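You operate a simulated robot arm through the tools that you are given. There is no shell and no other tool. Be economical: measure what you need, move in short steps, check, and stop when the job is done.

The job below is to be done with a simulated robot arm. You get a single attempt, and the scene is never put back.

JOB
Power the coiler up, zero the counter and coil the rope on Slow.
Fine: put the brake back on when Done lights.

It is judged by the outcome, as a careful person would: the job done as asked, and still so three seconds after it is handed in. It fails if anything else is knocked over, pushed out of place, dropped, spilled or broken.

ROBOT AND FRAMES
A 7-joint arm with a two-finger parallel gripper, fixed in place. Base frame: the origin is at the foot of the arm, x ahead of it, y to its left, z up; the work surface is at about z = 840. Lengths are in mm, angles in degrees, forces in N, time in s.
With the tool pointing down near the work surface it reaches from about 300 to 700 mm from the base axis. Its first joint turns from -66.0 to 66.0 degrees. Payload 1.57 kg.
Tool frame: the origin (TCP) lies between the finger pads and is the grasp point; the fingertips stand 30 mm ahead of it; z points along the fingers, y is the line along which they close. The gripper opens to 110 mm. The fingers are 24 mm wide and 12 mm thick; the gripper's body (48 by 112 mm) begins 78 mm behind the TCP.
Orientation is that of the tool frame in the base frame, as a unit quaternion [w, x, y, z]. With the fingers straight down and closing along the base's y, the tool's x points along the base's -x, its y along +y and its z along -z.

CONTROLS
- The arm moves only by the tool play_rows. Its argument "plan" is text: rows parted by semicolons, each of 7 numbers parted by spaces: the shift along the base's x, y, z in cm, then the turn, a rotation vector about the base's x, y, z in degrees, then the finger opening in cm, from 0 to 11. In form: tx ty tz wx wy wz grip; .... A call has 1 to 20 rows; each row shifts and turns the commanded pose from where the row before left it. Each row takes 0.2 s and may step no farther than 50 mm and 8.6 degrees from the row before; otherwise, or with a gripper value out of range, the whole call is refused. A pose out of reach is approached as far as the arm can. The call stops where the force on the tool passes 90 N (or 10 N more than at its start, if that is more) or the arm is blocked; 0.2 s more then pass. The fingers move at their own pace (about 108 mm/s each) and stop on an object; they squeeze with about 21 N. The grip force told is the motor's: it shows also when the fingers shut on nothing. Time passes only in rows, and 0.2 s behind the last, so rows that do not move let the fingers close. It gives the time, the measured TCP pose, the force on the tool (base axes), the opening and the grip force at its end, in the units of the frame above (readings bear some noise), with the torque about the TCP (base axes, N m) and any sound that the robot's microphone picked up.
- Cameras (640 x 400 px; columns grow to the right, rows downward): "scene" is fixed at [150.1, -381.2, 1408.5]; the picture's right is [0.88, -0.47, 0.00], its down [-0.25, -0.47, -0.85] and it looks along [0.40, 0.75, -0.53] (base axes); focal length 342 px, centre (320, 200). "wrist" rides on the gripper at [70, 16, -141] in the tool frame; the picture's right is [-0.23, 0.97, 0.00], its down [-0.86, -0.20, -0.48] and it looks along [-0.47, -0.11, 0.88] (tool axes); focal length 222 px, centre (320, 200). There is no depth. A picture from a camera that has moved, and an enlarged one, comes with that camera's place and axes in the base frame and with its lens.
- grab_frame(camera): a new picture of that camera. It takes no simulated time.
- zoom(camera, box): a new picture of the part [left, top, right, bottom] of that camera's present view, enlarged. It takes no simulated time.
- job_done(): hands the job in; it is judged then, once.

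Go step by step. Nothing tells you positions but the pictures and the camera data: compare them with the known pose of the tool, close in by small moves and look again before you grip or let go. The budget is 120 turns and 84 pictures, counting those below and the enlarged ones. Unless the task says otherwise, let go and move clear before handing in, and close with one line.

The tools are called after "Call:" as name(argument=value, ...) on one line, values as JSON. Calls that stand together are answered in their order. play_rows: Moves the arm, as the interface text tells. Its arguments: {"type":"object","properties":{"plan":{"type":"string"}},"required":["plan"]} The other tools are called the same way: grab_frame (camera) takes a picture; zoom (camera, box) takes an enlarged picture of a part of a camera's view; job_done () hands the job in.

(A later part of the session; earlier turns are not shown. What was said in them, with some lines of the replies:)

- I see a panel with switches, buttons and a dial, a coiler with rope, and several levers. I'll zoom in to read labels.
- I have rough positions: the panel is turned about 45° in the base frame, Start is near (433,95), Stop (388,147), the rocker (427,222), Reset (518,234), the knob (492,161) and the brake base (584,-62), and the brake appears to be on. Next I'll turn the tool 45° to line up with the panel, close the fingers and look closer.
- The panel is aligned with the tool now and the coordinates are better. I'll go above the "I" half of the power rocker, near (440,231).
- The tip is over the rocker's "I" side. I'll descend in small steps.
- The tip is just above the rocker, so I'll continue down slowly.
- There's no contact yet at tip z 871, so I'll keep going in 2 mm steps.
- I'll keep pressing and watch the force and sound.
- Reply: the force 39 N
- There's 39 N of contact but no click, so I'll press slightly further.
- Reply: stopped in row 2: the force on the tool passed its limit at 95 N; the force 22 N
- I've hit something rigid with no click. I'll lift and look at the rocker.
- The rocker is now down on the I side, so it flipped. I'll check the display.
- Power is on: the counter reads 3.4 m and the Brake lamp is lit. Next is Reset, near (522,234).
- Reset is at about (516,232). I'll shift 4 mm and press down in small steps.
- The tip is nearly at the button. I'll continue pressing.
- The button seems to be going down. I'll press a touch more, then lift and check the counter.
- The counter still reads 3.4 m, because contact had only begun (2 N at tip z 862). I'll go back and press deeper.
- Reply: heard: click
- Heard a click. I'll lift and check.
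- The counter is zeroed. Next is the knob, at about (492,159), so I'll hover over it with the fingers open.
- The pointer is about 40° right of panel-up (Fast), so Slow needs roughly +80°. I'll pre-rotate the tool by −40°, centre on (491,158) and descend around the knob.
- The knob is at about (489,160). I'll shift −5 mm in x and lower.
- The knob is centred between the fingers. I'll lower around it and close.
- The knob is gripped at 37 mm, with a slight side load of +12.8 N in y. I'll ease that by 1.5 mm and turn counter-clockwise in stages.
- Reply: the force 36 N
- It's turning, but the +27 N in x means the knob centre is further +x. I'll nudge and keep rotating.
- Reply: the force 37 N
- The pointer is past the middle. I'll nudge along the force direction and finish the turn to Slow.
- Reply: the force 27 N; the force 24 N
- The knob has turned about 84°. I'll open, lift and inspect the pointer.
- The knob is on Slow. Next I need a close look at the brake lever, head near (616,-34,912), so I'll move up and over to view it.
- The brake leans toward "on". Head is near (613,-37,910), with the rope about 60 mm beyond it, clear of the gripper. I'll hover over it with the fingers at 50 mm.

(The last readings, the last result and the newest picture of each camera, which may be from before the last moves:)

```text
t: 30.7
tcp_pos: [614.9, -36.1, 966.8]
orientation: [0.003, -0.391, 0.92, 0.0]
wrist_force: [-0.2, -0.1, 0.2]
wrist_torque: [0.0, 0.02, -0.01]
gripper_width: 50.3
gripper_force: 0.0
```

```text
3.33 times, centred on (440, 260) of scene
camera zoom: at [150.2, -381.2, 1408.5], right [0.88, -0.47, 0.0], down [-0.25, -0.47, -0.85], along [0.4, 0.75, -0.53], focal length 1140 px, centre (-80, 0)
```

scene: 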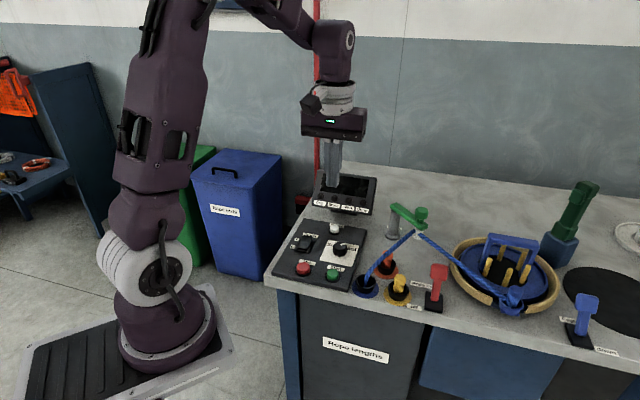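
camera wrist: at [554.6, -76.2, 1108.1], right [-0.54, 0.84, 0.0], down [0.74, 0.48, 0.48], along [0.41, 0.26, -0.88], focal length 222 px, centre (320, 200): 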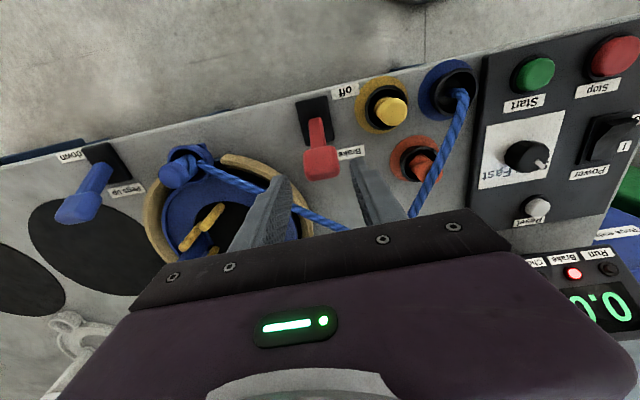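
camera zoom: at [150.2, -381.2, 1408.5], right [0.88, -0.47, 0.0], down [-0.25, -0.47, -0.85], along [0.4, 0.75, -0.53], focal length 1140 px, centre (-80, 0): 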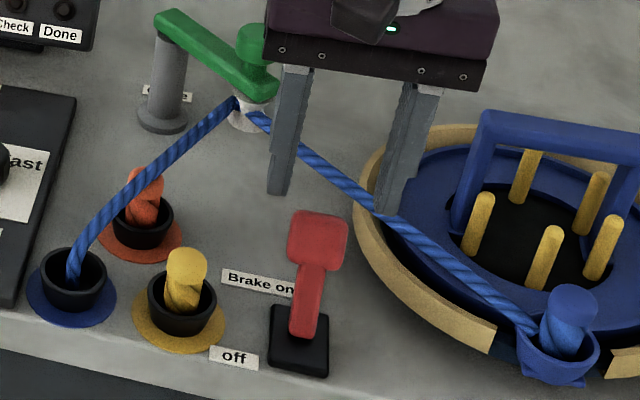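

The head is centred between the fingers. I'll lower to tip z about 892 and check.

Call:
play_rows(plan="0 0 -2 0 0 0 5;0 0 -1.5 0 0 0 5;0 0 -1 0 0 0 5;0 0 0 0 0 0 5")

Call:
grab_frame(camera="wrist")

Call:
zoom(camera="scene", box=[380, 200, 500, 320])

```text
t: 31.7
tcp_pos: [614.3, -35.8, 926.0]
orientation: [0.003, -0.39, 0.921, 0.0]
wrist_force: [-0.5, 0.7, 0.2]
wrist_torque: [0.01, 0.02, -0.02]
gripper_width: 49.9
gripper_force: 0.0
```

```text
39 pictures are left
camera wrist: at [554.4, -75.9, 1066.8], right [-0.54, 0.84, 0.0], down [0.74, 0.48, 0.48], along [0.41, 0.26, -0.88], focal length 222 px, centre (320, 200)
```

wrist: 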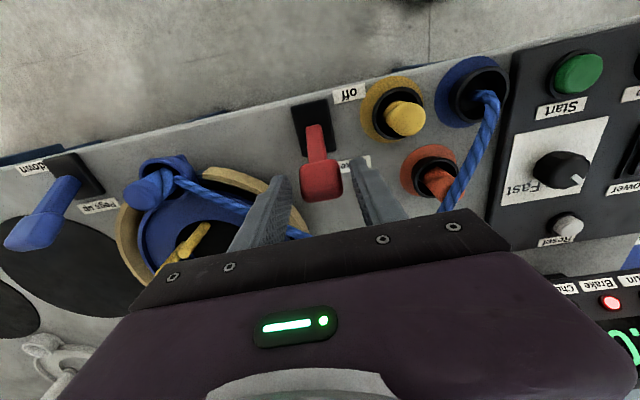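

```text
3.33 times, centred on (440, 260) of scene
camera zoom: at [150.1, -381.2, 1408.5], right [0.88, -0.47, 0.0], down [-0.25, -0.47, -0.85], along [0.4, 0.75, -0.53], focal length 1140 px, centre (-80, 0)
```

zoom: 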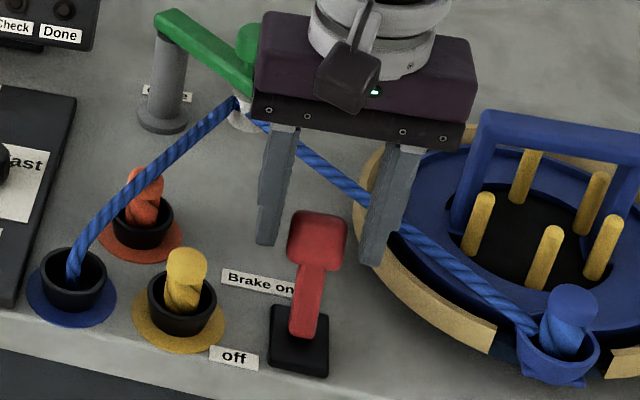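

The fingers straddle the head. I'll lower 1.4 cm more and close.

Call:
play_rows(plan="0 0 -0.8 0 0 0 5;0 0 -0.6 0 0 0 5;0 0 0 0 0 0 4;0 0 0 0 0 0 3;0 0 0 0 0 0 2.2;0 0 0 0 0 0 2.2")

Call:
zoom(camera="scene", box=[380, 200, 500, 320])

```text
t: 33.1
tcp_pos: [612.9, -37.3, 912.8]
orientation: [0.001, -0.391, 0.92, 0.0]
wrist_force: [-9.7, 8.5, 1.2]
wrist_torque: [0.43, 0.54, -0.7]
gripper_width: 34.1
gripper_force: 41.3
```

```text
3.33 times, centred on (440, 260) of scene
camera zoom: at [149.9, -381.0, 1408.6], right [0.88, -0.47, 0.0], down [-0.25, -0.47, -0.85], along [0.4, 0.75, -0.53], focal length 1140 px, centre (-80, 0)
```

zoom: 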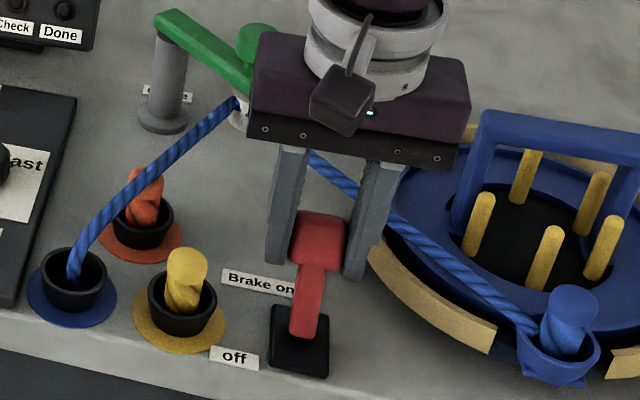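

The head is gripped. I'll swing it along an arc toward "off", first half first.

Call:
play_rows(plan="-0.5 -0.5 0.4 0 0 0 2.2;-0.5 -0.5 0.3 0 0 0 2.2;-0.5 -0.5 0.2 0 0 0 2.2;-0.5 -0.5 0.1 0 0 0 2.2;-0.5 -0.5 0 0 0 0 2.2")

Call:
zoom(camera="scene", box=[380, 200, 500, 320])

```text
t: 34.3
tcp_pos: [590.0, -60.9, 923.1]
orientation: [0.003, -0.391, 0.921, 0.001]
wrist_force: [0.2, 24.7, -0.7]
wrist_torque: [1.22, -0.59, -0.11]
gripper_width: 34.0
gripper_force: 41.7
```

```text
3.33 times, centred on (440, 260) of scene
camera zoom: at [150.1, -380.6, 1408.6], right [0.88, -0.47, 0.0], down [-0.25, -0.47, -0.85], along [0.4, 0.75, -0.53], focal length 1140 px, centre (-80, 0)
```

zoom: 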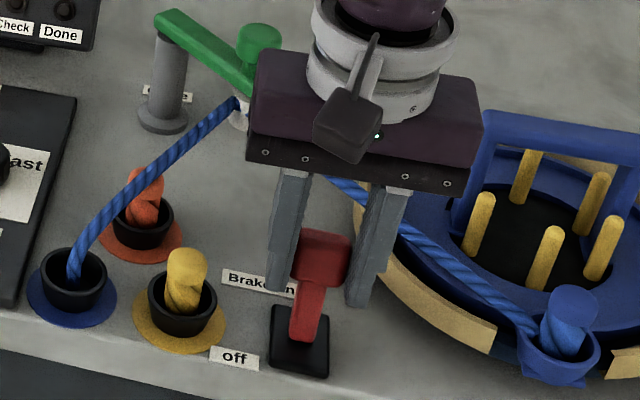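

The lever is near upright. I'll continue toward off.

Call:
play_rows(plan="-0.55 -0.4 0 0 0 0 2.2;-0.55 -0.45 -0.1 0 0 0 2.2;-0.5 -0.5 -0.2 0 0 0 2.2;-0.5 -0.5 -0.3 0 0 0 2.2;-0.5 -0.5 -0.4 0 0 0 2.2")

Call:
zoom(camera="scene", box=[310, 165, 500, 325])

```text
t: 35.5
tcp_pos: [564.1, -87.6, 915.2]
orientation: [0.004, -0.39, 0.921, -0.002]
wrist_force: [6.2, 1.7, 16.8]
wrist_torque: [0.89, -0.8, -0.05]
gripper_width: 33.6
gripper_force: 41.3
```

```text
2.50 times, centred on (405, 245) of scene
camera zoom: at [150.0, -381.2, 1408.5], right [0.88, -0.47, 0.0], down [-0.25, -0.47, -0.85], along [0.4, 0.75, -0.53], focal length 855 px, centre (108, 88)
```

zoom: 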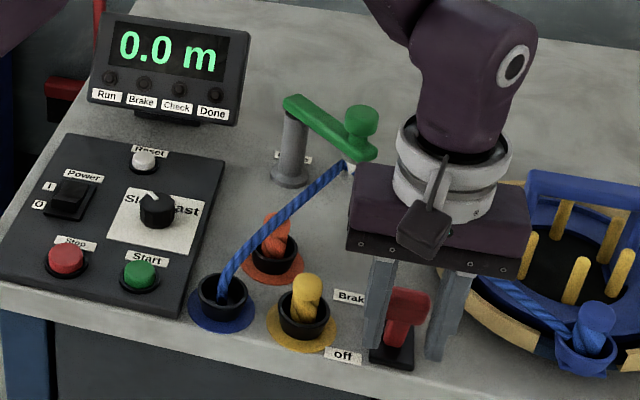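

The Brake lamp is now off. I'll push a touch further to seat it, then open and lift clear.

Call:
play_rows(plan="-0.3 -0.3 -0.2 0 0 0 2.2;0 0 0 0 0 0 2.2;0 0 0 0 0 0 3.5;0 0 0 0 0 0 5;0 0 0 0 0 0 5;0 0 3 0 0 0 5;0 0 4 0 0 0 5;0 0 4 0 0 0 5;0 0 0 0 0 0 5")

Call:
grab_frame(camera="wrist")

Call:
zoom(camera="scene", box=[310, 165, 500, 325])

```text
t: 37.5
tcp_pos: [559.1, -90.3, 1022.1]
orientation: [0.003, -0.391, 0.92, 0.0]
wrist_force: [0.2, 0.5, -0.3]
wrist_torque: [0.0, -0.01, 0.03]
gripper_width: 50.2
gripper_force: 0.0
```

```text
34 pictures are left
camera wrist: at [499.2, -129.0, 1163.6], right [-0.54, 0.84, 0.0], down [0.74, 0.48, 0.48], along [0.41, 0.26, -0.88], focal length 222 px, centre (320, 200)
```

wrist: 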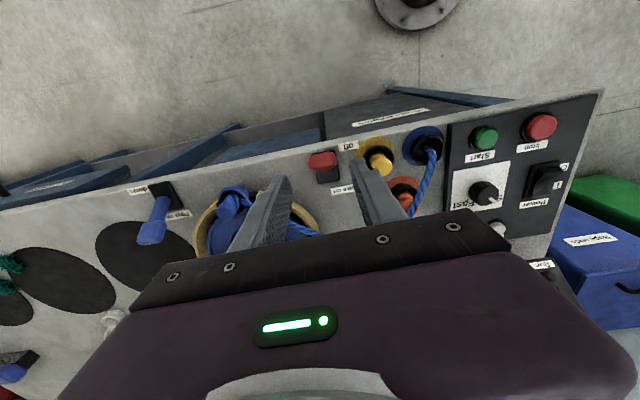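

```text
2.50 times, centred on (405, 245) of scene
camera zoom: at [150.1, -381.2, 1408.5], right [0.88, -0.47, 0.0], down [-0.25, -0.47, -0.85], along [0.4, 0.75, -0.53], focal length 855 px, centre (108, 88)
```

zoom: 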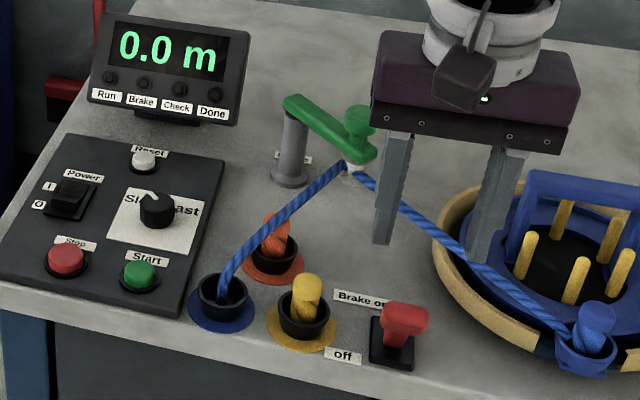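

Brake is off and all lamps are clear. Next I'll go to Start, near (439,97), with the fingers closed.

Call:
play_rows(plan="-2 3.1 1 0 0 0 3;-2 3.1 0 0 0 0 0;-2 3.1 0 0 0 0 0;-2 3.1 0 0 0 0 0;-2 3.1 -2 0 0 0 0;-2 3.2 -3 0 0 0 0;0 0 -3 0 0 0 0;0 0 0 0 0 0 0")

Call:
grab_frame(camera="wrist")

```text
t: 39.3
tcp_pos: [441.2, 96.8, 952.5]
orientation: [0.003, -0.391, 0.92, 0.001]
wrist_force: [0.3, 0.0, -0.6]
wrist_torque: [0.01, 0.02, -0.02]
gripper_width: 0.0
gripper_force: 21.1
```

```text
32 pictures are left
camera wrist: at [381.5, 58.0, 1093.6], right [-0.54, 0.84, 0.0], down [0.74, 0.48, 0.48], along [0.41, 0.26, -0.88], focal length 222 px, centre (320, 200)
```

wrist: 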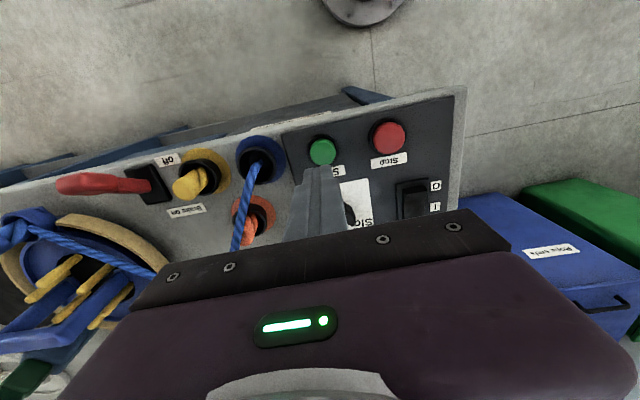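

Start is at (438,96), right below. I'll descend and press until it clicks.

Call:
play_rows(plan="-0.2 0 -3 0 0 0 0;0 0 -2 0 0 0 0;0 0 -0.8 0 0 0 0;0 0 -0.2 0 0 0 0;0 0 -0.2 0 0 0 0;0 0 -0.2 0 0 0 0;0 0 0 0 0 0 0")

```text
t: 40.9
tcp_pos: [436.5, 97.8, 887.1]
orientation: [0.002, -0.391, 0.921, 0.0]
wrist_force: [-5.2, -0.5, 16.3]
wrist_torque: [0.02, 0.15, -0.04]
gripper_width: 0.0
gripper_force: 21.5
heard: click
```

It clicked. I'll lift clear and check the status.

Call:
play_rows(plan="0 0 2 0 0 0 0;0 0 4 0 0 0 0;0 0 4 0 0 0 0")

Call:
grab_frame(camera="scene")

Call:
zoom(camera="scene", box=[310, 165, 385, 220])

```text
t: 41.7
tcp_pos: [438.2, 100.2, 988.5]
orientation: [0.001, -0.391, 0.92, -0.001]
wrist_force: [0.8, -0.1, 0.4]
wrist_torque: [-0.01, -0.02, -0.01]
gripper_width: 0.0
gripper_force: 21.0
```

```text
31 pictures are left
```

scene: 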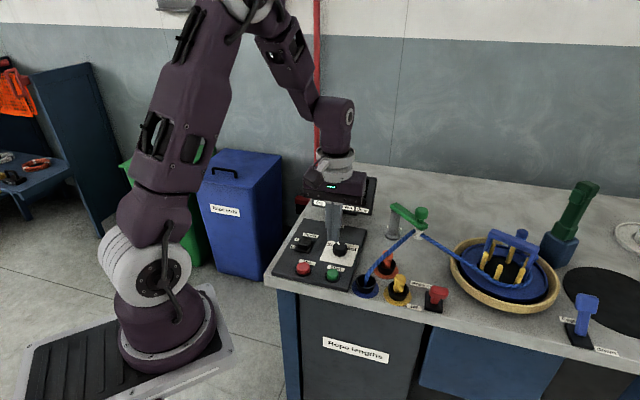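

```text
7.27 times, centred on (348, 192) of scene
camera zoom: at [150.1, -381.2, 1408.5], right [0.88, -0.47, 0.0], down [-0.25, -0.47, -0.85], along [0.4, 0.75, -0.53], focal length 2487 px, centre (120, 254)
```

zoom: 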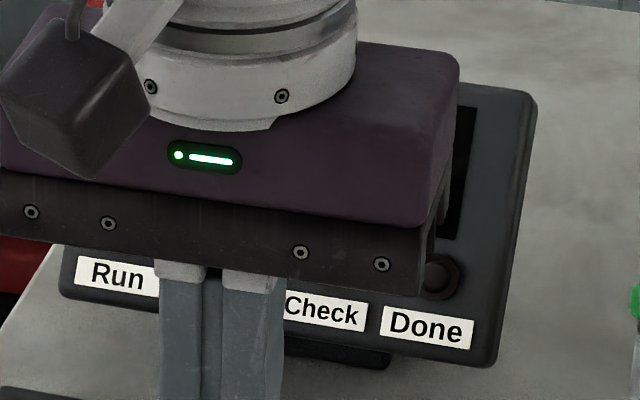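

It's running and the ring is turning. I'll go back to hover above the brake lever, clear of the coiler, and watch for Done.

Call:
play_rows(plan="0 0 4 0 0 0 0;2 -3.1 0 0 0 0 3;2 -3.1 0 0 0 0 5;2 -3.1 0 0 0 0 5;2 -3.1 0 0 0 0 5;2 -3.2 0 0 0 0 5;2 -3.2 0 0 0 0 5")

Call:
zoom(camera="scene", box=[300, 165, 580, 325])

```text
t: 43.3
tcp_pos: [558.5, -91.9, 1029.1]
orientation: [0.002, -0.39, 0.921, 0.0]
wrist_force: [-0.1, 0.2, 0.3]
wrist_torque: [0.03, 0.0, -0.03]
gripper_width: 50.2
gripper_force: 0.0
```

```text
2.29 times, centred on (440, 245) of scene
camera zoom: at [150.2, -381.2, 1408.5], right [0.88, -0.47, 0.0], down [-0.25, -0.47, -0.85], along [0.4, 0.75, -0.53], focal length 782 px, centre (46, 97)
```

zoom: 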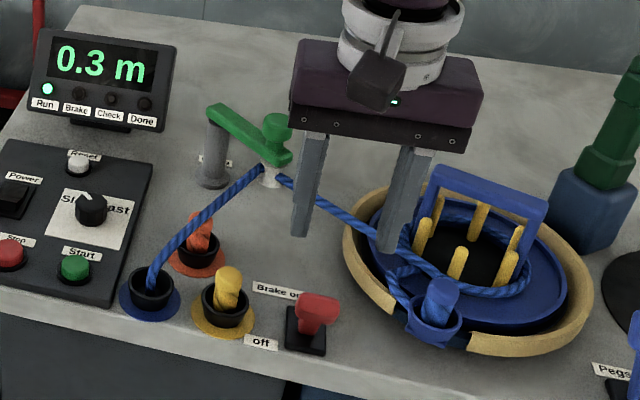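

It's running at Slow with 0.3 m on the counter and rope winding on the pegs. I'll wait 4 s.

Call:
play_rows(plan="0 0 0 0 0 0 5;0 0 0 0 0 0 5;0 0 0 0 0 0 5;0 0 0 0 0 0 5;0 0 0 0 0 0 5;0 0 0 0 0 0 5;0 0 0 0 0 0 5;0 0 0 0 0 0 5;0 0 0 0 0 0 5;0 0 0 0 0 0 5;0 0 0 0 0 0 5;0 0 0 0 0 0 5;0 0 0 0 0 0 5;0 0 0 0 0 0 5;0 0 0 0 0 0 5;0 0 0 0 0 0 5;0 0 0 0 0 0 5;0 0 0 0 0 0 5;0 0 0 0 0 0 5;0 0 0 0 0 0 5")

Call:
zoom(camera="scene", box=[300, 165, 580, 325])

Call:
zoom(camera="wrist", box=[220, 80, 420, 200])

```text
t: 47.5
tcp_pos: [558.6, -92.1, 1029.5]
orientation: [0.003, -0.391, 0.921, 0.0]
wrist_force: [0.6, -0.4, -0.4]
wrist_torque: [0.02, 0.0, -0.03]
gripper_width: 50.1
gripper_force: 0.0
```

```text
2.29 times, centred on (440, 245) of scene
camera zoom: at [150.1, -381.2, 1408.5], right [0.88, -0.47, 0.0], down [-0.25, -0.47, -0.85], along [0.4, 0.75, -0.53], focal length 782 px, centre (46, 97)
```

zoom: 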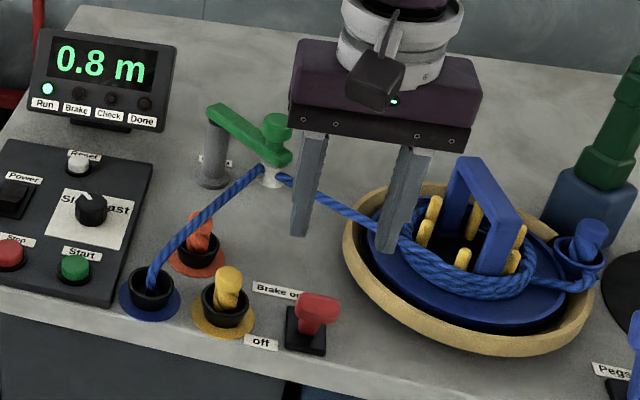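

```text
3.20 times, centred on (320, 140) of wrist
camera zoom: at [498.2, -130.9, 1169.6], right [-0.54, 0.84, 0.0], down [0.74, 0.48, 0.48], along [0.41, 0.26, -0.88], focal length 711 px, centre (320, 392)
```

zoom: 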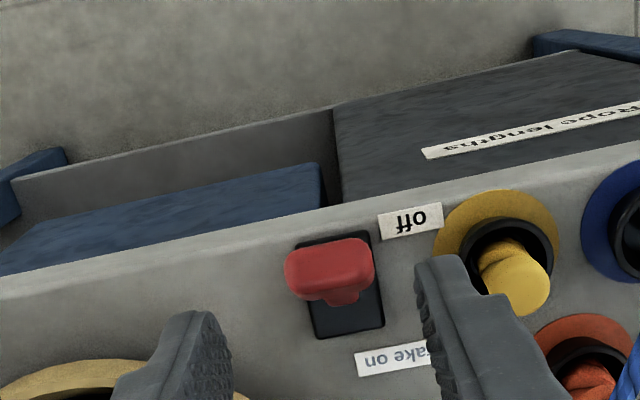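

It's progressing at 0.12 m/s. While waiting I'll ready the gripper nearer the lever head, around (566,-85).

Call:
play_rows(plan="0.3 0.3 -2 0 0 0 5;0.3 0.3 -2 0 0 0 5;0 0 -2 0 0 0 5;0 0 0 0 0 0 5;0 0 0 0 0 0 5")

Call:
grab_frame(camera="wrist")

Call:
zoom(camera="scene", box=[310, 165, 500, 325])

```text
t: 48.7
tcp_pos: [564.7, -86.1, 966.5]
orientation: [0.003, -0.391, 0.92, 0.001]
wrist_force: [-1.1, -0.2, 0.6]
wrist_torque: [-0.01, 0.03, -0.01]
gripper_width: 50.4
gripper_force: 0.1
```

```text
26 pictures are left
camera wrist: at [504.1, -124.6, 1108.0], right [-0.54, 0.84, 0.0], down [0.74, 0.48, 0.48], along [0.41, 0.26, -0.88], focal length 222 px, centre (320, 200)
```

wrist: 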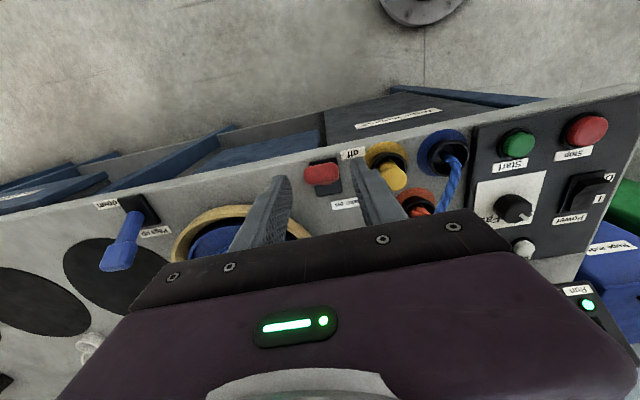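

```text
2.50 times, centred on (405, 245) of scene
camera zoom: at [150.1, -381.2, 1408.5], right [0.88, -0.47, 0.0], down [-0.25, -0.47, -0.85], along [0.4, 0.75, -0.53], focal length 855 px, centre (108, 88)
```

zoom: 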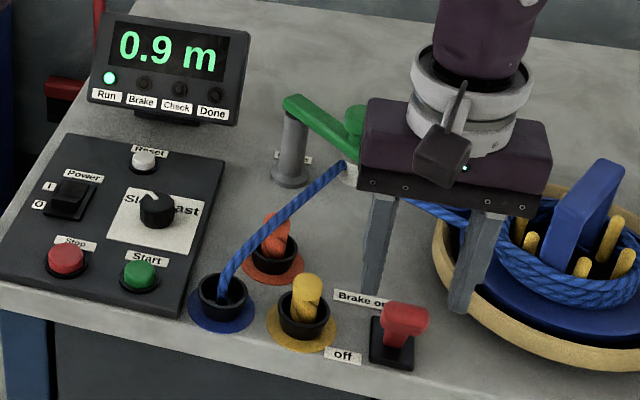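

Lever head (off) is near (572,-81,905). Waiting for Done.

Call:
play_rows(plan="0.3 0.2 0 0 0 0 5;0.3 0.2 0 0 0 0 5;0 0 0 0 0 0 5;0 0 0 0 0 0 5;0 0 0 0 0 0 5;0 0 0 0 0 0 5;0 0 0 0 0 0 5;0 0 0 0 0 0 5;0 0 0 0 0 0 5;0 0 0 0 0 0 5;0 0 0 0 0 0 5;0 0 0 0 0 0 5;0 0 0 0 0 0 5;0 0 0 0 0 0 5;0 0 0 0 0 0 5;0 0 0 0 0 0 5;0 0 0 0 0 0 5;0 0 0 0 0 0 5;0 0 0 0 0 0 5;0 0 0 0 0 0 5")

Call:
play_rows(plan="0 0 0 0 0 0 5;0 0 0 0 0 0 5;0 0 0 0 0 0 5;0 0 0 0 0 0 5;0 0 0 0 0 0 5;0 0 0 0 0 0 5;0 0 0 0 0 0 5;0 0 0 0 0 0 5;0 0 0 0 0 0 5;0 0 0 0 0 0 5")

Call:
zoom(camera="scene", box=[300, 165, 580, 325])

```text
t: 52.9
tcp_pos: [569.3, -82.0, 967.1]
orientation: [0.003, -0.391, 0.92, -0.001]
wrist_force: [0.6, -0.1, 0.6]
wrist_torque: [0.01, 0.01, -0.02]
gripper_width: 50.1
gripper_force: 0.0
```

```text
t: 55.1
tcp_pos: [569.4, -81.6, 966.3]
orientation: [0.003, -0.391, 0.92, 0.001]
wrist_force: [0.0, 0.3, -0.4]
wrist_torque: [0.0, 0.02, 0.01]
gripper_width: 50.5
gripper_force: 0.0
```

```text
2.29 times, centred on (440, 245) of scene
camera zoom: at [150.1, -381.2, 1408.5], right [0.88, -0.47, 0.0], down [-0.25, -0.47, -0.85], along [0.4, 0.75, -0.53], focal length 782 px, centre (46, 97)
```

zoom: 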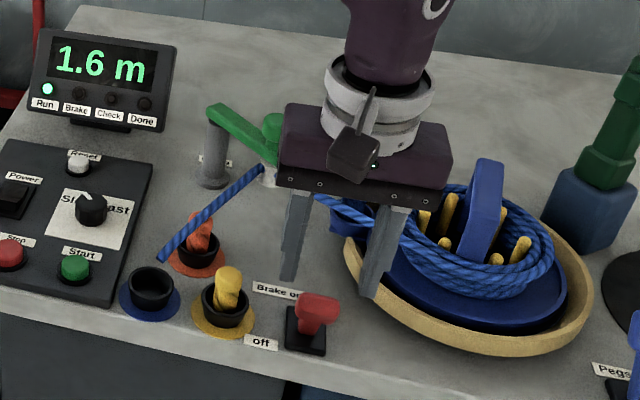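

The rope's tail has left its pot, so the coil is nearly complete. I'll wait in shorter stages.

Call:
play_rows(plan="0 0 0 0 0 0 5;0 0 0 0 0 0 5;0 0 0 0 0 0 5;0 0 0 0 0 0 5;0 0 0 0 0 0 5;0 0 0 0 0 0 5;0 0 0 0 0 0 5;0 0 0 0 0 0 5;0 0 0 0 0 0 5;0 0 0 0 0 0 5;0 0 0 0 0 0 5;0 0 0 0 0 0 5;0 0 0 0 0 0 5;0 0 0 0 0 0 5;0 0 0 0 0 0 5")

Call:
zoom(camera="scene", box=[300, 165, 580, 325])

```text
t: 58.3
tcp_pos: [570.4, -79.6, 966.3]
orientation: [0.003, -0.39, 0.921, 0.0]
wrist_force: [-0.1, -0.1, -0.2]
wrist_torque: [0.0, 0.01, 0.04]
gripper_width: 49.9
gripper_force: 0.2
```

```text
2.29 times, centred on (440, 245) of scene
camera zoom: at [150.1, -381.2, 1408.5], right [0.88, -0.47, 0.0], down [-0.25, -0.47, -0.85], along [0.4, 0.75, -0.53], focal length 782 px, centre (46, 97)
```

zoom: 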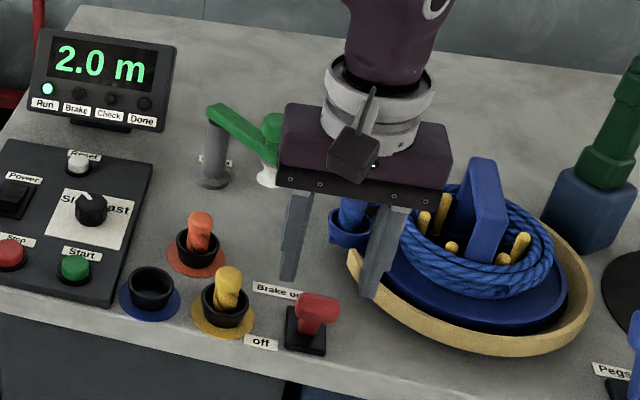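

2.0 m and still in Run. Waiting a bit more.

Call:
play_rows(plan="0 0 0 0 0 0 5;0 0 0 0 0 0 5;0 0 0 0 0 0 5;0 0 0 0 0 0 5;0 0 0 0 0 0 5;0 0 0 0 0 0 5;0 0 0 0 0 0 5;0 0 0 0 0 0 5")

Call:
zoom(camera="scene", box=[300, 165, 580, 325])

```text
t: 60.1
tcp_pos: [568.6, -81.8, 966.0]
orientation: [0.003, -0.391, 0.921, 0.0]
wrist_force: [1.0, -0.3, -0.2]
wrist_torque: [0.0, -0.01, -0.02]
gripper_width: 50.2
gripper_force: 0.1
```

```text
2.29 times, centred on (440, 245) of scene
camera zoom: at [150.1, -381.2, 1408.5], right [0.88, -0.47, 0.0], down [-0.25, -0.47, -0.85], along [0.4, 0.75, -0.53], focal length 782 px, centre (46, 97)
```

zoom: 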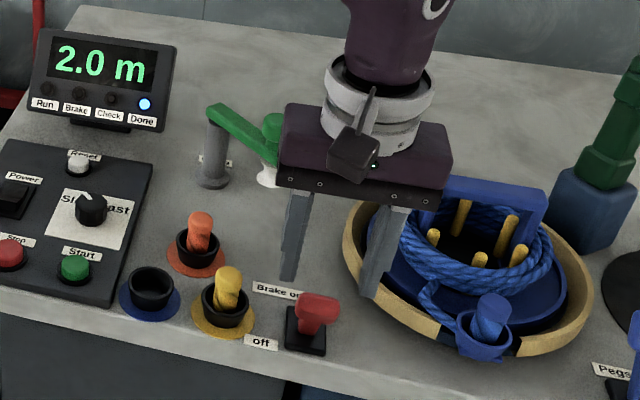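

Done is lit. Now I'll apply the brake by lowering over the lever head.

Call:
play_rows(plan="0 0 -2 0 0 0 5;0 0 -2 0 0 0 5;0 0 -0.8 0 0 0 5;0 0 0 0 0 0 5")

Call:
grab_frame(camera="wrist")

Call:
zoom(camera="scene", box=[380, 200, 500, 320])

```text
t: 61.1
tcp_pos: [572.0, -80.1, 917.5]
orientation: [0.003, -0.391, 0.92, 0.001]
wrist_force: [0.1, -0.2, 0.5]
wrist_torque: [0.0, 0.04, 0.01]
gripper_width: 50.1
gripper_force: 0.0
```

```text
21 pictures are left
camera wrist: at [511.5, -119.1, 1059.0], right [-0.54, 0.84, 0.0], down [0.74, 0.48, 0.48], along [0.41, 0.26, -0.88], focal length 222 px, centre (320, 200)
```

wrist: 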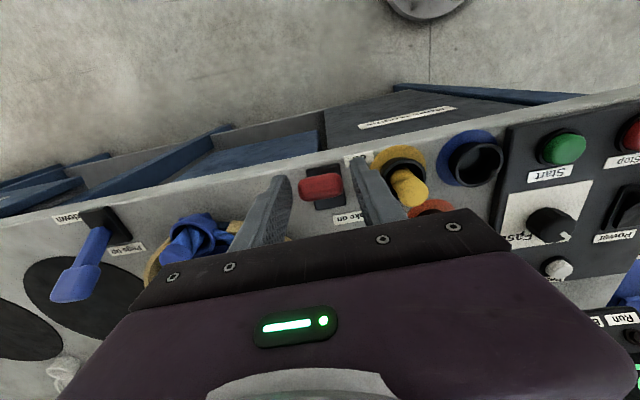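

```text
3.33 times, centred on (440, 260) of scene
camera zoom: at [150.1, -381.2, 1408.5], right [0.88, -0.47, 0.0], down [-0.25, -0.47, -0.85], along [0.4, 0.75, -0.53], focal length 1140 px, centre (-80, 0)
```

zoom: 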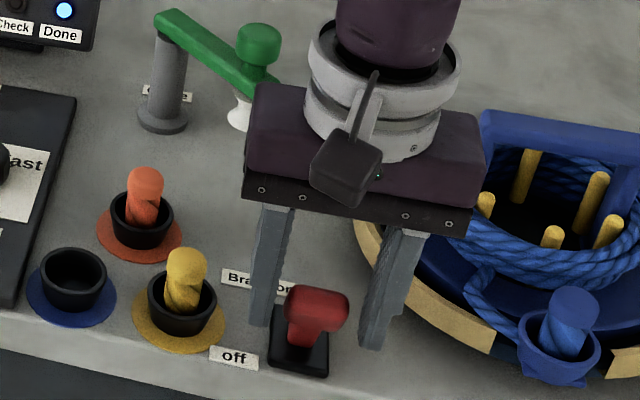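

The head is between the fingers. I'll lower slightly, close and swing toward "on".

Call:
play_rows(plan="0 0 -0.4 0 0 0 5;0 0 0 0 0 0 4;0 0 0 0 0 0 3;0 0 0 0 0 0 2.2;0 0 0 0 0 0 2.2")

Call:
play_rows(plan="0.5 0.5 0.3 0 0 0 2.2;0.5 0.5 0.2 0 0 0 2.2;0.5 0.5 0.1 0 0 0 2.2;0.5 0.5 0 0 0 0 2.2;0.5 0.5 0 0 0 0 2.2")

Call:
zoom(camera="scene", box=[380, 200, 500, 320])

```text
t: 62.3
tcp_pos: [571.3, -81.1, 913.0]
orientation: [0.001, -0.39, 0.921, 0.001]
wrist_force: [-8.7, 7.2, 0.0]
wrist_torque: [-0.35, -0.19, -0.77]
gripper_width: 34.0
gripper_force: 41.6
```

```text
t: 63.5
tcp_pos: [594.1, -55.2, 921.7]
orientation: [0.001, -0.39, 0.921, -0.001]
wrist_force: [-15.1, -7.3, 1.0]
wrist_torque: [-0.84, 0.86, -0.42]
gripper_width: 34.0
gripper_force: 41.8
```

```text
3.33 times, centred on (440, 260) of scene
camera zoom: at [149.7, -381.4, 1408.5], right [0.88, -0.47, 0.0], down [-0.25, -0.47, -0.85], along [0.4, 0.75, -0.53], focal length 1140 px, centre (-80, 0)
```

zoom: 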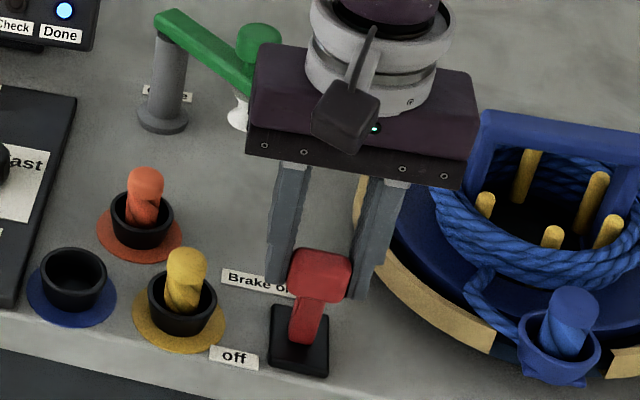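

The lever is following. I'll continue to full "on".

Call:
play_rows(plan="0.5 0.45 -0.1 0 0 0 2.2;0.5 0.5 -0.2 0 0 0 2.2;0.5 0.5 -0.2 0 0 0 2.2;0.5 0.5 -0.4 0 0 0 2.2;0.2 0.2 -0.2 0 0 0 2.2;0 0 0 0 0 0 2.2")

Call:
zoom(camera="scene", box=[310, 165, 500, 325])

```text
t: 64.9
tcp_pos: [617.9, -31.5, 910.3]
orientation: [0.002, -0.391, 0.92, 0.0]
wrist_force: [-15.2, 4.9, 16.6]
wrist_torque: [-0.7, 0.8, -0.15]
gripper_width: 33.7
gripper_force: 41.4
```

```text
2.50 times, centred on (405, 245) of scene
camera zoom: at [149.5, -381.0, 1408.6], right [0.88, -0.47, 0.0], down [-0.25, -0.47, -0.85], along [0.4, 0.75, -0.53], focal length 855 px, centre (108, 88)
```

zoom: 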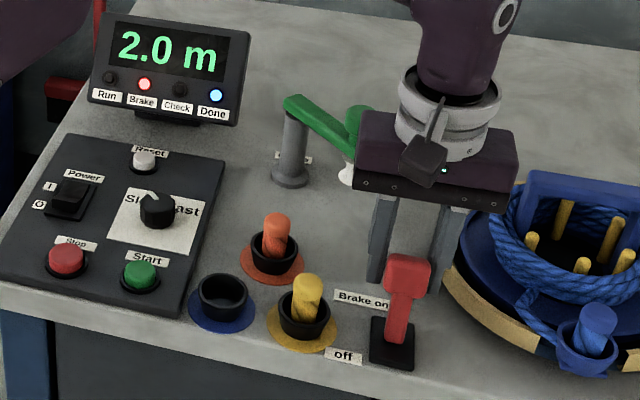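

The Brake lamp is lit with Done still on. I'll open, lift clear and retreat.

Call:
play_rows(plan="0 0 0 0 0 0 3.5;0 0 0 0 0 0 5;0 0 0 0 0 0 5;0 0 3 0 0 0 5;0 0 4 0 0 0 5;0 0 4 0 0 0 5;-2 0 3 0 0 0 5;-3 0 2 0 0 0 5;0 0 0 0 0 0 5")

Call:
zoom(camera="scene", box=[300, 165, 640, 365])

```text
t: 66.9
tcp_pos: [567.1, -31.8, 1070.1]
orientation: [0.003, -0.391, 0.921, 0.0]
wrist_force: [0.2, -0.2, 0.8]
wrist_torque: [0.0, -0.01, 0.0]
gripper_width: 50.1
gripper_force: 0.1
```

```text
1.88 times, centred on (470, 265) of scene
camera zoom: at [150.1, -381.2, 1408.5], right [0.88, -0.47, 0.0], down [-0.25, -0.47, -0.85], along [0.4, 0.75, -0.53], focal length 644 px, centre (38, 78)
```

zoom: 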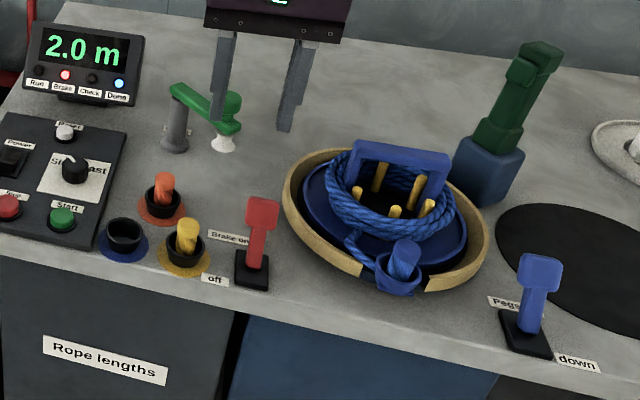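

The rope is coiled, Done and Brake are both lit, and the arm is clear, so I'm handing in.

Call:
job_done()

```text
The job is handed in.
```

The coiler is powered up, the counter was zeroed, and the rope was coiled on Slow to 2.0 m; the brake went back on after Done lit, and nothing else was moved.
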